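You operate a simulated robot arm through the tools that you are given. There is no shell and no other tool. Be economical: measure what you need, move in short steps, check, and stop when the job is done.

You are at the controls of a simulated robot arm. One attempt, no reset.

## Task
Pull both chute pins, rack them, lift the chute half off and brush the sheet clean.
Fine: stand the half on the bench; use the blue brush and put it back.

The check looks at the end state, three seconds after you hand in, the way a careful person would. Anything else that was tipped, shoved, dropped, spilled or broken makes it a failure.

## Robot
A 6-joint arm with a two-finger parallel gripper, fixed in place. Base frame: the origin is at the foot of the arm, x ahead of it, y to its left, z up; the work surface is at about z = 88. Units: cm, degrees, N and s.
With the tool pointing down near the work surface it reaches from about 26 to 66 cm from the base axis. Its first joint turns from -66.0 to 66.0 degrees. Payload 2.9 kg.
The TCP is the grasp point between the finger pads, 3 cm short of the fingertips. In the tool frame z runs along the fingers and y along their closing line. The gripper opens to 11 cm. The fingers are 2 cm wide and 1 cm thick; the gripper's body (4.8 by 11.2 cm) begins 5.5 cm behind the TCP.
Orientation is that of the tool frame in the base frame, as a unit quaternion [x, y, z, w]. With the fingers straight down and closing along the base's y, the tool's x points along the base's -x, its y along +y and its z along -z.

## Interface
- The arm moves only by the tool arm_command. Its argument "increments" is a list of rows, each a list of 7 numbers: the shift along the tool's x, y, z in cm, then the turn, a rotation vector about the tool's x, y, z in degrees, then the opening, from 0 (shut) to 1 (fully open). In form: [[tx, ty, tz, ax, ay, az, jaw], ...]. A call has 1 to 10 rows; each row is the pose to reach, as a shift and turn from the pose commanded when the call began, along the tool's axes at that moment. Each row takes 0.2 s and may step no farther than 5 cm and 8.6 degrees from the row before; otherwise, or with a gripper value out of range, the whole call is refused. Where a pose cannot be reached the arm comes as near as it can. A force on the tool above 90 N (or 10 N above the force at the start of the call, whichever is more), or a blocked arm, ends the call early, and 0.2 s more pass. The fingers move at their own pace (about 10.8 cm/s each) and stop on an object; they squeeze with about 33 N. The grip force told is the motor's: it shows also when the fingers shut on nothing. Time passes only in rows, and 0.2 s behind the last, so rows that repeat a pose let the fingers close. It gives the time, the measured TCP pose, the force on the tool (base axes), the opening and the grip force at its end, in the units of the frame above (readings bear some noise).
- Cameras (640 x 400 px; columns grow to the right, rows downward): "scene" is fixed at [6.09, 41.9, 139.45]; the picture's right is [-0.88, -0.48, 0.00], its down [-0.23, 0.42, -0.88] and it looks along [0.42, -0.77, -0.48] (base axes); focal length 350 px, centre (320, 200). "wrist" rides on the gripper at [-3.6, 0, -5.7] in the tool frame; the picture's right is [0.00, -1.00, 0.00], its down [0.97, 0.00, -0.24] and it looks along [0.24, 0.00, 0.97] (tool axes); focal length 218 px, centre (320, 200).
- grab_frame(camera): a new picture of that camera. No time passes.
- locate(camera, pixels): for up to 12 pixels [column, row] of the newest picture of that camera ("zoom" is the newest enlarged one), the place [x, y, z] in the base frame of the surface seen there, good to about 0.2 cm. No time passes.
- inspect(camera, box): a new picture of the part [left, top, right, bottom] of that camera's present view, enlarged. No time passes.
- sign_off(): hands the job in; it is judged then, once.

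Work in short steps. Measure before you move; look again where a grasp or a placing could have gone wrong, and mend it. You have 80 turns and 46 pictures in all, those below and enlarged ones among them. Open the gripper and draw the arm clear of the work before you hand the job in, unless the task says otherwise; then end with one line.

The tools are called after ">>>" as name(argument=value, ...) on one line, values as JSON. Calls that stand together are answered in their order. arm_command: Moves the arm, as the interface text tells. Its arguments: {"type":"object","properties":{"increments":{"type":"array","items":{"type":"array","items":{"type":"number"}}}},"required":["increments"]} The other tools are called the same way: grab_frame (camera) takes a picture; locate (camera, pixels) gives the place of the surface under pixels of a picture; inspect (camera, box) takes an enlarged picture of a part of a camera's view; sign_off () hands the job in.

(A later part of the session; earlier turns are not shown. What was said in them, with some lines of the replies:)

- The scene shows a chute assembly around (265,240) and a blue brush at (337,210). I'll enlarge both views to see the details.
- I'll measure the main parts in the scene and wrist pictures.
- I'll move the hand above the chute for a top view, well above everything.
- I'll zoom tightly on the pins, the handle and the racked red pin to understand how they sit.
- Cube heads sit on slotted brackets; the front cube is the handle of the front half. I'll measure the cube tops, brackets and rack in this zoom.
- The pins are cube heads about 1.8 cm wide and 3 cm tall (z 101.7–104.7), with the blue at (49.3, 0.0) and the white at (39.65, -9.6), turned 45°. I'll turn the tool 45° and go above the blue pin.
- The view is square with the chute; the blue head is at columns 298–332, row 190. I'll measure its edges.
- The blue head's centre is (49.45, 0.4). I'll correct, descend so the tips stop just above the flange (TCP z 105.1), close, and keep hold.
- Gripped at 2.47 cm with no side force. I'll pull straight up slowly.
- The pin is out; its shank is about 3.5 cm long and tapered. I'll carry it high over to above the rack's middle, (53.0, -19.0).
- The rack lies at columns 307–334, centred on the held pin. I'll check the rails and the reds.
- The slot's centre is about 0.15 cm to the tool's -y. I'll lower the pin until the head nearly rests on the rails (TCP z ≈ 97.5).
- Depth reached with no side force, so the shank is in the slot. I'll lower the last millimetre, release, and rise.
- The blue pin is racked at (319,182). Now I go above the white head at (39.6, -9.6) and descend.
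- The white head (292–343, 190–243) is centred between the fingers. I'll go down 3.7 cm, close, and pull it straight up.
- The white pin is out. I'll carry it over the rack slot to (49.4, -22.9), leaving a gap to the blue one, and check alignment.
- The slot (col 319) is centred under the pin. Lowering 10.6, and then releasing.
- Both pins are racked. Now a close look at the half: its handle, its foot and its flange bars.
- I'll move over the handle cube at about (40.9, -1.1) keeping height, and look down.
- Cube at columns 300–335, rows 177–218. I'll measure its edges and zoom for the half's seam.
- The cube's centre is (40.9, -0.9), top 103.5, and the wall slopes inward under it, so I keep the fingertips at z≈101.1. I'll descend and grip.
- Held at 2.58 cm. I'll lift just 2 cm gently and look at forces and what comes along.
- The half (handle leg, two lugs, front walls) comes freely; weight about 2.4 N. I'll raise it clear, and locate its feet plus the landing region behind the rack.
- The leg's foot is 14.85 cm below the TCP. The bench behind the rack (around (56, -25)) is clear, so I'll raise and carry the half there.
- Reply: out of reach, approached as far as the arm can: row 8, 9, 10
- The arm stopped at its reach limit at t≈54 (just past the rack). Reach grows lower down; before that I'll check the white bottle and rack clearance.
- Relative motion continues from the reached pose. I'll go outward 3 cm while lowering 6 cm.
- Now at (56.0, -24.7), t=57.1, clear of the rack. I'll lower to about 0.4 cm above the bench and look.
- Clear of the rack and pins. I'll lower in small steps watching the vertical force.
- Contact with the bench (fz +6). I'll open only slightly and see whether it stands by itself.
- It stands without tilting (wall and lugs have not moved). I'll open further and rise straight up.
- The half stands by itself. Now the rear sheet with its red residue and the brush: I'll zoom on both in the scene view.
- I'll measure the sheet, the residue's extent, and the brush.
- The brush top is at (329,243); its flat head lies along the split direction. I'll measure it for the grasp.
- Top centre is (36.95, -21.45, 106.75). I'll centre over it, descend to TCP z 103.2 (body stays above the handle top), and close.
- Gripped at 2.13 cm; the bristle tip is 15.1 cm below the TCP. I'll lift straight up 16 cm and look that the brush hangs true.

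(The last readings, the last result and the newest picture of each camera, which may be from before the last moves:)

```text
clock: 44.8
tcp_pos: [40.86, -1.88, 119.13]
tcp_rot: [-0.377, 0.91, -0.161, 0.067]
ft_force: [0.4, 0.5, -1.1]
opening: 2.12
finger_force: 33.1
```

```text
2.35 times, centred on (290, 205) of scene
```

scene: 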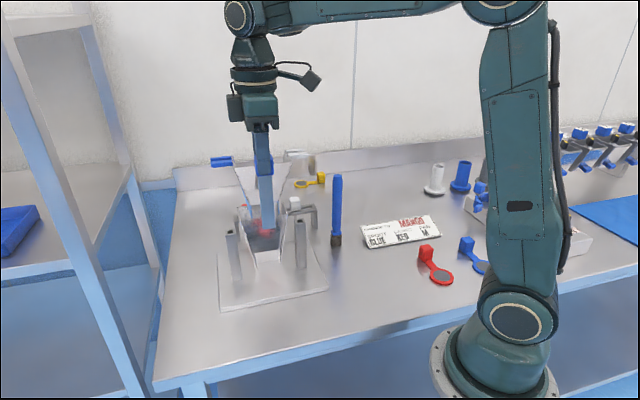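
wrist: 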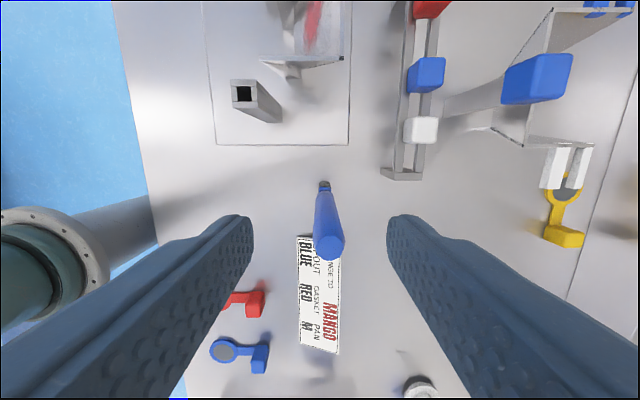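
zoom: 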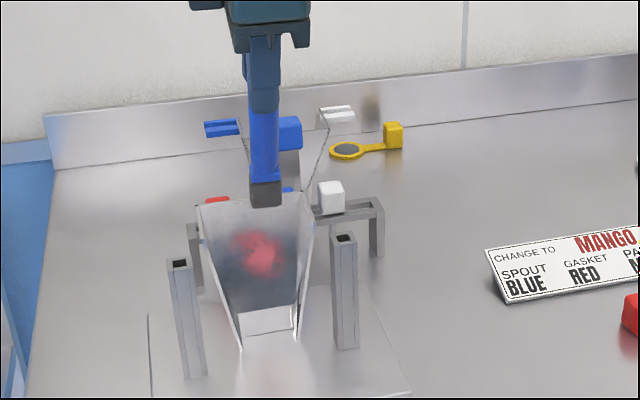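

The brush hangs true at s=27.6, above the sheet. I'll bring the bristles down to 1 cm in front of the residue's top edge (z≈99.8), then approach in small steps.

>>> arm_command(increments=[[0, -0.6, 2.1, 0, 0, 0, 0], [0, -1.3, 4.2, 0, 0, 0, 0], [0, -1.93, 6.4, 0, 0, 0, 0], [0, -2.4, 6.57, 0, 0, 0, 0], [0, -2.7, 6.67, 0, 0, 0, 0]])

>>> inspect(camera="scene", box=[230, 170, 330, 270])

```text
clock: 46.0
tcp_pos: [44.32, -5.42, 113.71]
tcp_rot: [-0.376, 0.91, -0.161, 0.066]
ft_force: [0.4, -0.6, -0.2]
opening: 2.12
finger_force: 32.7
```

```text
4.00 times, centred on (280, 220) of scene
```

zoom: 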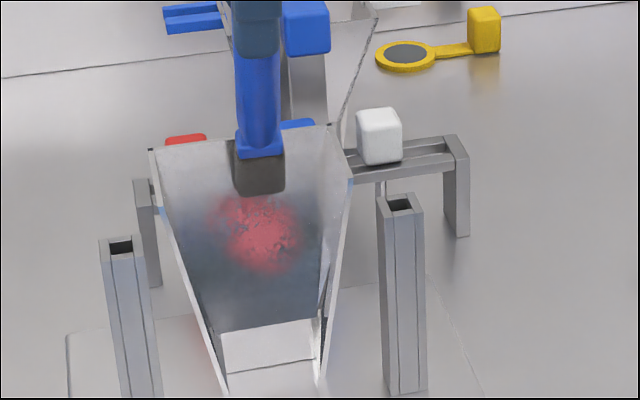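

No contact yet. Pressing outward in 0.15 cm steps.

>>> arm_command(increments=[[0, -0.14, 0.05, 0, 0, 0, 0], [0, -0.28, 0.1, 0, 0, 0, 0], [0, -0.42, 0.15, 0, 0, 0, 0]])

```text
clock: 46.8
tcp_pos: [44.52, -5.61, 113.81]
tcp_rot: [-0.378, 0.91, -0.159, 0.066]
ft_force: [-12.6, 8.7, 11.8]
opening: 2.12
finger_force: 32.8
```

Contact at about 15 N outward. I'll ease off 0.1 cm and stroke down the slope about 3 cm, then read the force.

>>> arm_command(increments=[[0, 0.1, -0.04, 0, 0, 0, 0], [0, 0.83, 0.7, 0, 0, 0, 0], [0, 1.56, 1.45, 0, 0, 0, 0], [0, 2.29, 2.2, 0, 0, 0, 0]])

>>> inspect(camera="scene", box=[230, 170, 330, 270])

```text
clock: 47.8
tcp_pos: [43.49, -4.52, 110.79]
tcp_rot: [-0.377, 0.91, -0.161, 0.066]
ft_force: [-7.7, 6.4, 7.6]
opening: 2.14
finger_force: 32.4
```

```text
4.00 times, centred on (280, 220) of scene
```

zoom: 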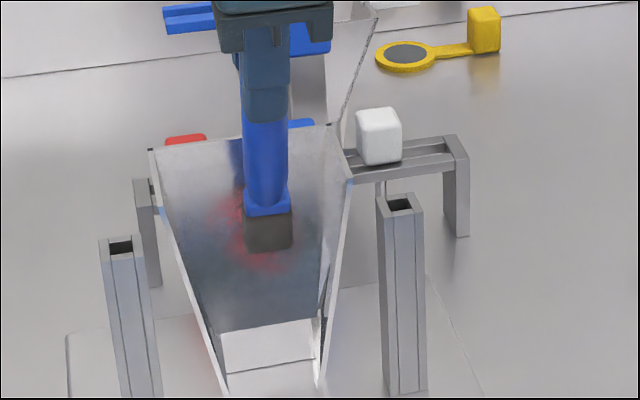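

The residue comes off under the bristles with ~10 N contact. I'll finish the downstroke and then back off.

>>> arm_command(increments=[[0, 0.73, 0.74, 0, 0, 0, 0], [0, 1.46, 1.48, 0, 0, 0, 0], [0, 2.1, 2.13, 0, 0, 0, 0], [0, 2.8, 1.85, 0, 0, 0, 0], [0, 3.3, 1.6, 0, 0, 0, 0]])

>>> inspect(camera="scene", box=[230, 170, 330, 270])

```text
clock: 49.0
tcp_pos: [41.82, -2.87, 108.24]
tcp_rot: [-0.377, 0.91, -0.16, 0.067]
ft_force: [-0.4, 0.0, -0.8]
opening: 2.15
finger_force: 33.0
```

```text
4.00 times, centred on (280, 220) of scene
```

zoom: 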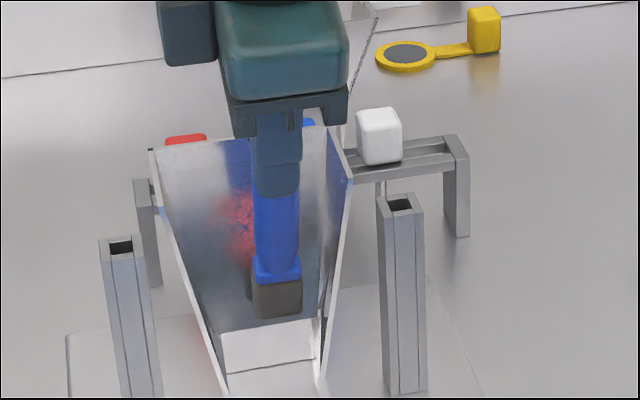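

The middle is clean; red remains on the left (s≈29). I'll repeat the stroke shifted 1.6 cm that way, narrowing toward the bottom to miss the side wall.

>>> arm_command(increments=[[-0.8, -2.2, -2.1, 0, 0, 0, 0], [-1.6, -4.42, -4.25, 0, 0, 0, 0], [-1.6, -5.3, -3.93, 0, 0, 0, 0], [-1.6, -4.58, -3.2, 0, 0, 0, 0], [-1.6, -3.85, -2.45, 0, 0, 0, 0], [-1.5, -3.1, -1.7, 0, 0, 0, 0], [-1.4, -2.4, -0.98, 0, 0, 0, 0], [-1.3, -1.7, -0.25, 0, 0, 0, 0], [-1.2, -1.05, 0.4, 0, 0, 0, 0], [-1.2, 0.1, 0, 0, 0, 0, 0]])

>>> arm_command(increments=[[1.5, -2.2, -2.1, 0, 0, 0, 0], [2.8, -4.42, -4.25, 0, 0, 0, 0], [2.8, -5.3, -3.93, 0, 0, 0, 0], [2.8, -4.58, -3.2, 0, 0, 0, 0], [2.8, -3.85, -2.45, 0, 0, 0, 0], [2.7, -3.1, -1.7, 0, 0, 0, 0], [2.6, -2.4, -0.98, 0, 0, 0, 0], [2.4, -1.7, -0.25, 0, 0, 0, 0], [2.3, -1.05, 0.4, 0, 0, 0, 0], [1.5, 1.2, 0, 0, 0, 0, 0]])

>>> inspect(camera="scene", box=[230, 170, 330, 270])

```text
clock: 51.2
tcp_pos: [42.56, -1.85, 108.34]
tcp_rot: [-0.377, 0.91, -0.161, 0.067]
ft_force: [0.5, -0.4, 0.0]
opening: 2.12
finger_force: 33.1
```

```text
clock: 53.4
tcp_pos: [40.62, -2.19, 107.6]
tcp_rot: [-0.377, 0.91, -0.16, 0.066]
ft_force: [-0.3, -0.1, -1.7]
opening: 2.14
finger_force: 33.1
```

```text
4.00 times, centred on (280, 220) of scene
```

zoom: 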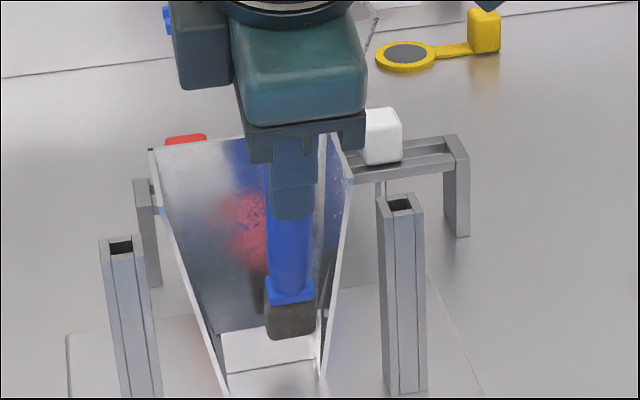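

The second strokes were about 0.15 cm short of contact (red still at (245,225)). I'll return to the top at s=29.1 and press until I feel it.

>>> arm_command(increments=[[-1, -2, -1.5, 0, 0, 0, 0], [-1.9, -4, -3, 0, 0, 0, 0], [-1.93, -5.98, -4.37, 0, 0, 0, 0], [-1.93, -6.7, -4.1, 0, 0, 0, 0], [-1.93, -6.85, -4.05, 0, 0, 0, 0], [-1.93, -6.95, -4.02, 0, 0, 0, 0]])

```text
clock: 54.8
tcp_pos: [45.58, -4.32, 113.98]
tcp_rot: [-0.378, 0.91, -0.16, 0.066]
ft_force: [-2.1, 3.0, 0.2]
opening: 2.14
finger_force: 32.6
```

Light contact (3.6 N). I'll press 0.12 cm more and stroke down halfway, then read the force.

>>> arm_command(increments=[[0, -0.12, 0.04, 0, 0, 0, 0], [0, 0.61, 0.79, 0, 0, 0, 0], [0, 1.34, 1.53, 0, 0, 0, 0], [0.1, 2.07, 2.28, 0, 0, 0, 0]])

>>> arm_command(increments=[[0.05, 0.73, 0.75, 0, 0, 0, 0], [0.1, 1.46, 1.5, 0, 0, 0, 0], [0.2, 2.1, 2.15, 0, 0, 0, 0]])

```text
clock: 55.8
tcp_pos: [44.78, -3.77, 111.02]
tcp_rot: [-0.376, 0.91, -0.161, 0.067]
ft_force: [-10.0, 10.2, 11.9]
opening: 2.16
finger_force: 32.7
```

```text
clock: 56.6
tcp_pos: [43.81, -2.95, 108.42]
tcp_rot: [-0.377, 0.91, -0.16, 0.066]
ft_force: [-11.5, 11.4, 13.9]
opening: 2.14
finger_force: 33.5
```

Good contact to the bottom (about 16 N, nothing moving). Next I stroke the right side (s≈25.9) with the same pressure.

>>> arm_command(increments=[[0.5, 0.94, -0.34, 0, 0, 0, 0], [1.7, -1, -2.4, 0, 0, 0, 0], [3, -3.09, -4.57, 0, 0, 0, 0], [3, -4.03, -4.23, 0, 0, 0, 0], [3, -3.3, -3.48, 0, 0, 0, 0], [2.95, -2.57, -2.73, 0, 0, 0, 0], [2.9, -1.84, -1.98, 0, 0, 0, 0], [2.8, -1.11, -1.23, 0, 0, 0, 0], [2.7, -0.38, -0.48, 0, 0, 0, 0]])

>>> arm_command(increments=[[-0.1, 0.65, 0.65, 0, 0, 0, 0], [0, 1.8, 0.2, 0, 0, 0, 0], [0, 3.5, -1, 0, 0, 0, 0], [0, 3.5, -5, 0, 0, 0, 0], [0, 3.5, -9, 0, 0, 0, 0], [0, 3.5, -13, 0, 0, 0, 0]])

>>> inspect(camera="scene", box=[230, 170, 330, 270])

```text
clock: 58.6
tcp_pos: [42.09, -5.05, 108.99]
tcp_rot: [-0.378, 0.909, -0.161, 0.068]
ft_force: [-4.5, 14.9, 16.9]
opening: 2.16
finger_force: 33.2
```

```text
clock: 60.0
tcp_pos: [36.38, 0.58, 120.09]
tcp_rot: [-0.377, 0.91, -0.159, 0.066]
ft_force: [0.1, 0.3, -0.3]
opening: 2.15
finger_force: 33.2
```

```text
4.00 times, centred on (280, 220) of scene
```

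zoom: 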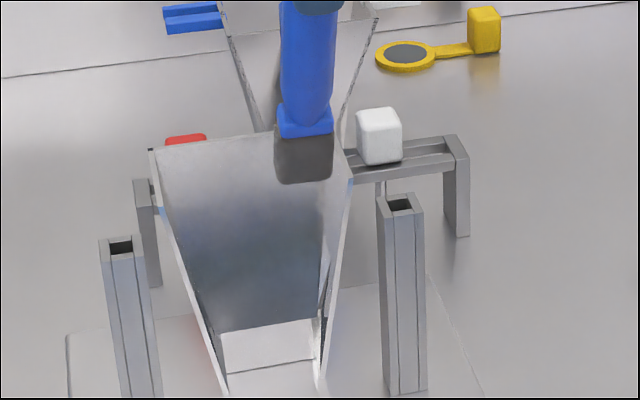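

The sheet is clean. I'll untilt the tool and then carry the brush back above its place at (36.9, -21.5).

>>> arm_command(increments=[[0, 0, 0, -7, 0, 0, 0], [0, 0, 0, -14, 0, 0, 0], [0, 0, 0, -20, 0, 0, 0], [0, 0, 0, -20, 0, 0, 0]])

>>> arm_command(increments=[[2.5, -3, 0, 0, 0, 0, 0], [5, -6, 0, 0, 0, 0, 0], [7.5, -9, 0, 0, 0, 0, 0], [10, -12, 0, 0, 0, 0, 0], [12.5, -14, 0, 0, 0, 0, 0], [15.2, -16, 0, 0, 0, 0, 0], [15.2, -16, 0, 0, 0, 0, 0]])

>>> grab_frame(camera="scene")

```text
clock: 61.0
tcp_pos: [36.52, 0.45, 119.8]
tcp_rot: [-0.383, 0.924, 0.001, 0.0]
ft_force: [0.9, 0.4, -0.5]
opening: 2.1
finger_force: 32.9
```

```text
clock: 62.6
tcp_pos: [37.14, -21.67, 120.17]
tcp_rot: [-0.383, 0.924, 0.0, 0.001]
ft_force: [0.3, 0.2, 0.0]
opening: 2.14
finger_force: 33.3
```

```text
5 pictures are left
```

scene: 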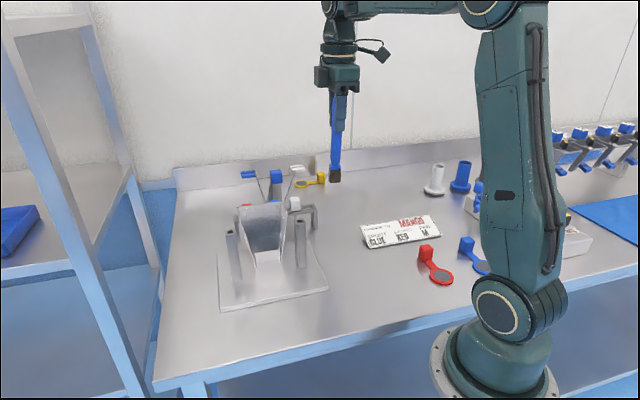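

The brush hangs over its place at (335,175). I'll measure it for tilt or slip.

>>> locate(camera="scene", pixels=[[335, 180], [335, 175], [336, 165], [336, 150], [337, 130], [337, 110], [331, 177], [339, 177]])

```text
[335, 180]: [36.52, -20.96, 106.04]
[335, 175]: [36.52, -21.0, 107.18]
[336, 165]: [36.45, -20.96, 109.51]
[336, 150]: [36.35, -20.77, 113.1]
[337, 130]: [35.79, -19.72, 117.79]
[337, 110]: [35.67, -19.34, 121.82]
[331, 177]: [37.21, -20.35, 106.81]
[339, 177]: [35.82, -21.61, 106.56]
```

Vertical and firmly held. I'll lower to just above the bench, shifting 0.25 cm to the original spot.

>>> arm_command(increments=[[0, 0.25, 3, 0, 0, 0, 0], [0, 0.25, 7, 0, 0, 0, 0], [0, 0.25, 11, 0, 0, 0, 0], [0, 0.25, 14, 0, 0, 0, 0], [0, 0.25, 15.8, 0, 0, 0, 0], [0, 0.25, 16.3, 0, 0, 0, 0], [0, 0.25, 16.3, 0, 0, 0, 0]])

>>> arm_command(increments=[[0, 0, 0.1, 0, 0, 0, 0], [0, 0, 0.2, 0, 0, 0, 0], [0, 0, 0.3, 0, 0, 0, 0], [0, 0, 0.3, 0, 0, 0, 0]])

```text
clock: 64.2
tcp_pos: [36.99, -21.57, 103.6]
tcp_rot: [-0.383, 0.924, 0.0, 0.0]
ft_force: [0.5, 0.1, -0.7]
opening: 2.15
finger_force: 33.2
```

```text
clock: 65.2
tcp_pos: [36.89, -21.56, 103.34]
tcp_rot: [-0.382, 0.924, 0.0, 0.0]
ft_force: [-0.1, 0.7, -0.2]
opening: 2.13
finger_force: 33.2
```

No contact yet at 103.3; continuing down in fine steps.

>>> arm_command(increments=[[0, 0, 0.1, 0, 0, 0, 0], [0, 0, 0.2, 0, 0, 0, 0], [0, 0, 0.2, 0, 0, 0, 0]])

```text
clock: 66.0
tcp_pos: [36.92, -21.56, 103.28]
tcp_rot: [-0.383, 0.924, 0.0, 0.0]
ft_force: [-0.2, 1.2, -0.5]
opening: 2.13
finger_force: 32.9
```

>>> arm_command(increments=[[0, 0, 0.07, 0, 0, 0, 0], [0, 0, 0.14, 0, 0, 0, 0], [0, 0, 0.14, 0, 0, 0, 0]])

```text
clock: 66.8
tcp_pos: [36.86, -21.49, 102.92]
tcp_rot: [-0.383, 0.924, -0.001, -0.001]
ft_force: [-0.2, -0.4, -0.3]
opening: 2.12
finger_force: 32.8
```

Still free; another small step.

>>> arm_command(increments=[[0, 0, 0.06, 0, 0, 0, 0], [0, 0, 0.12, 0, 0, 0, 0], [0, 0, 0.12, 0, 0, 0, 0]])

```text
clock: 67.6
tcp_pos: [36.89, -21.51, 102.95]
tcp_rot: [-0.382, 0.924, -0.002, 0.001]
ft_force: [-1.1, 3.0, 9.0]
opening: 2.13
finger_force: 33.1
```

Touching the bench (9 N). I'll ease off a hair, open gently, wait, and rise straight up.

>>> arm_command(increments=[[0, 0, -0.07, 0, 0, 0, 0], [0, 0, -0.07, 0, 0, 0, 0.22], [0, 0, -0.07, 0, 0, 0, 0.26], [0, 0, -0.07, 0, 0, 0, 0.35], [0, 0, -0.07, 0, 0, 0, 0.45], [0, 0, -0.07, 0, 0, 0, 0.5]])

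>>> grab_frame(camera="wrist")

```text
clock: 69.0
tcp_pos: [36.85, -21.46, 103.08]
tcp_rot: [-0.383, 0.924, 0.0, 0.001]
ft_force: [0.4, 0.6, 0.2]
opening: 5.49
finger_force: 0.1
```

```text
4 pictures are left
```

wrist: 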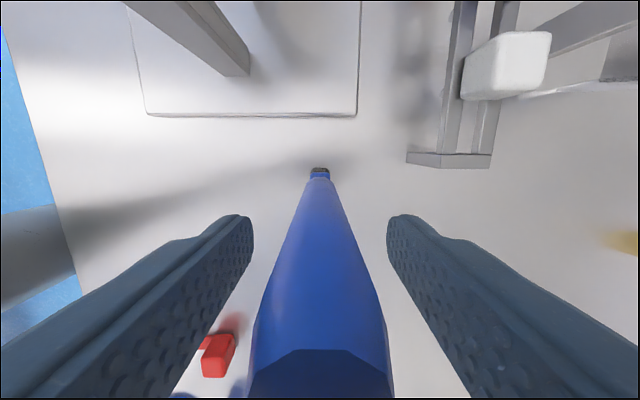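

The brush stands free between the fingers. I'll rise clear and move over toward the chute for a final inspection from above.

>>> arm_command(increments=[[0, 0, -2, 0, 0, 0, 0.5], [0, 0, -6, 0, 0, 0, 0.5], [0, 0, -10, 0, 0, 0, 0.5], [0, 0, -14, 0, 0, 0, 0.5], [0, 0, -17, 0, 0, 0, 0.5], [-3.5, 2.5, -17, 0, 0, 0, 0.5], [-7, 5, -17, 0, 0, 0, 0.5], [-10, 8, -17, 0, 0, 0, 0.5], [-10, 8, -17, 0, 0, 0, 0.5]])

>>> grab_frame(camera="wrist")

>>> grab_frame(camera="scene")

```text
clock: 71.0
tcp_pos: [38.64, -8.94, 119.82]
tcp_rot: [-0.383, 0.924, 0.0, 0.0]
ft_force: [0.1, -0.9, 0.1]
opening: 5.47
finger_force: 0.0
```

```text
3 pictures are left
```

wrist: 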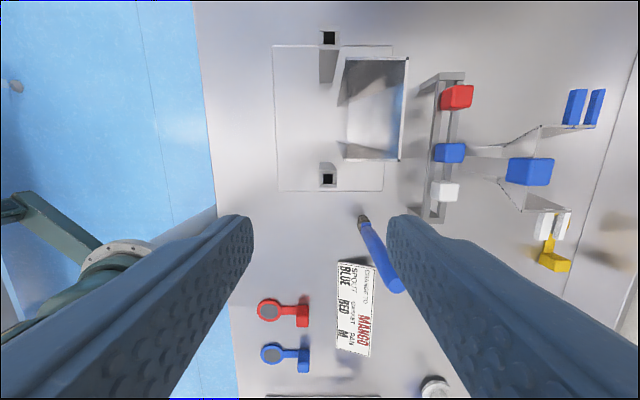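

```text
2 pictures are left
```

scene: 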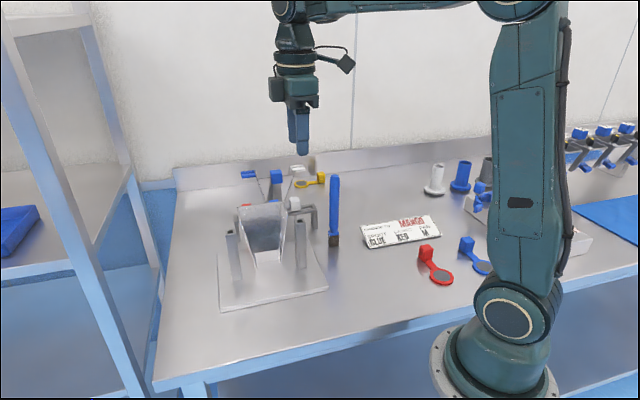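

All is in place. One close look at the sheet, where a faint tint shows near (370,85).

>>> inspect(camera="wrist", box=[325, 45, 425, 170])

```text
3.20 times, centred on (375, 108) of wrist
```

zoom: 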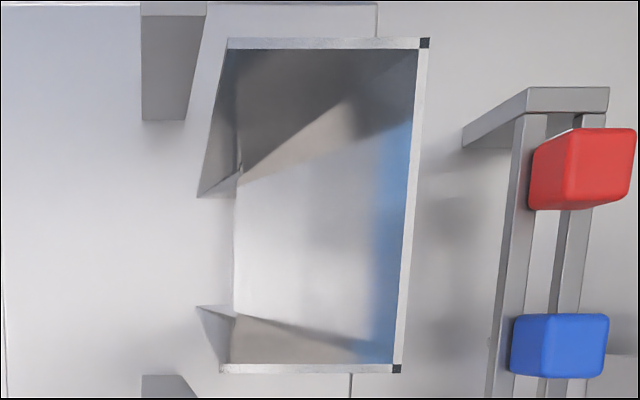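

The sheet shows only reflections and no residue; the pins are racked, the half is standing, the brush is back, the gripper is open and clear. Handing in.

>>> sign_off()

```text
The job is handed in.
```

The job is done and handed in: both pins are in the rack, the chute half stands on the bench behind the rack, the sheet is brushed clean, and the blue brush is back in its place.
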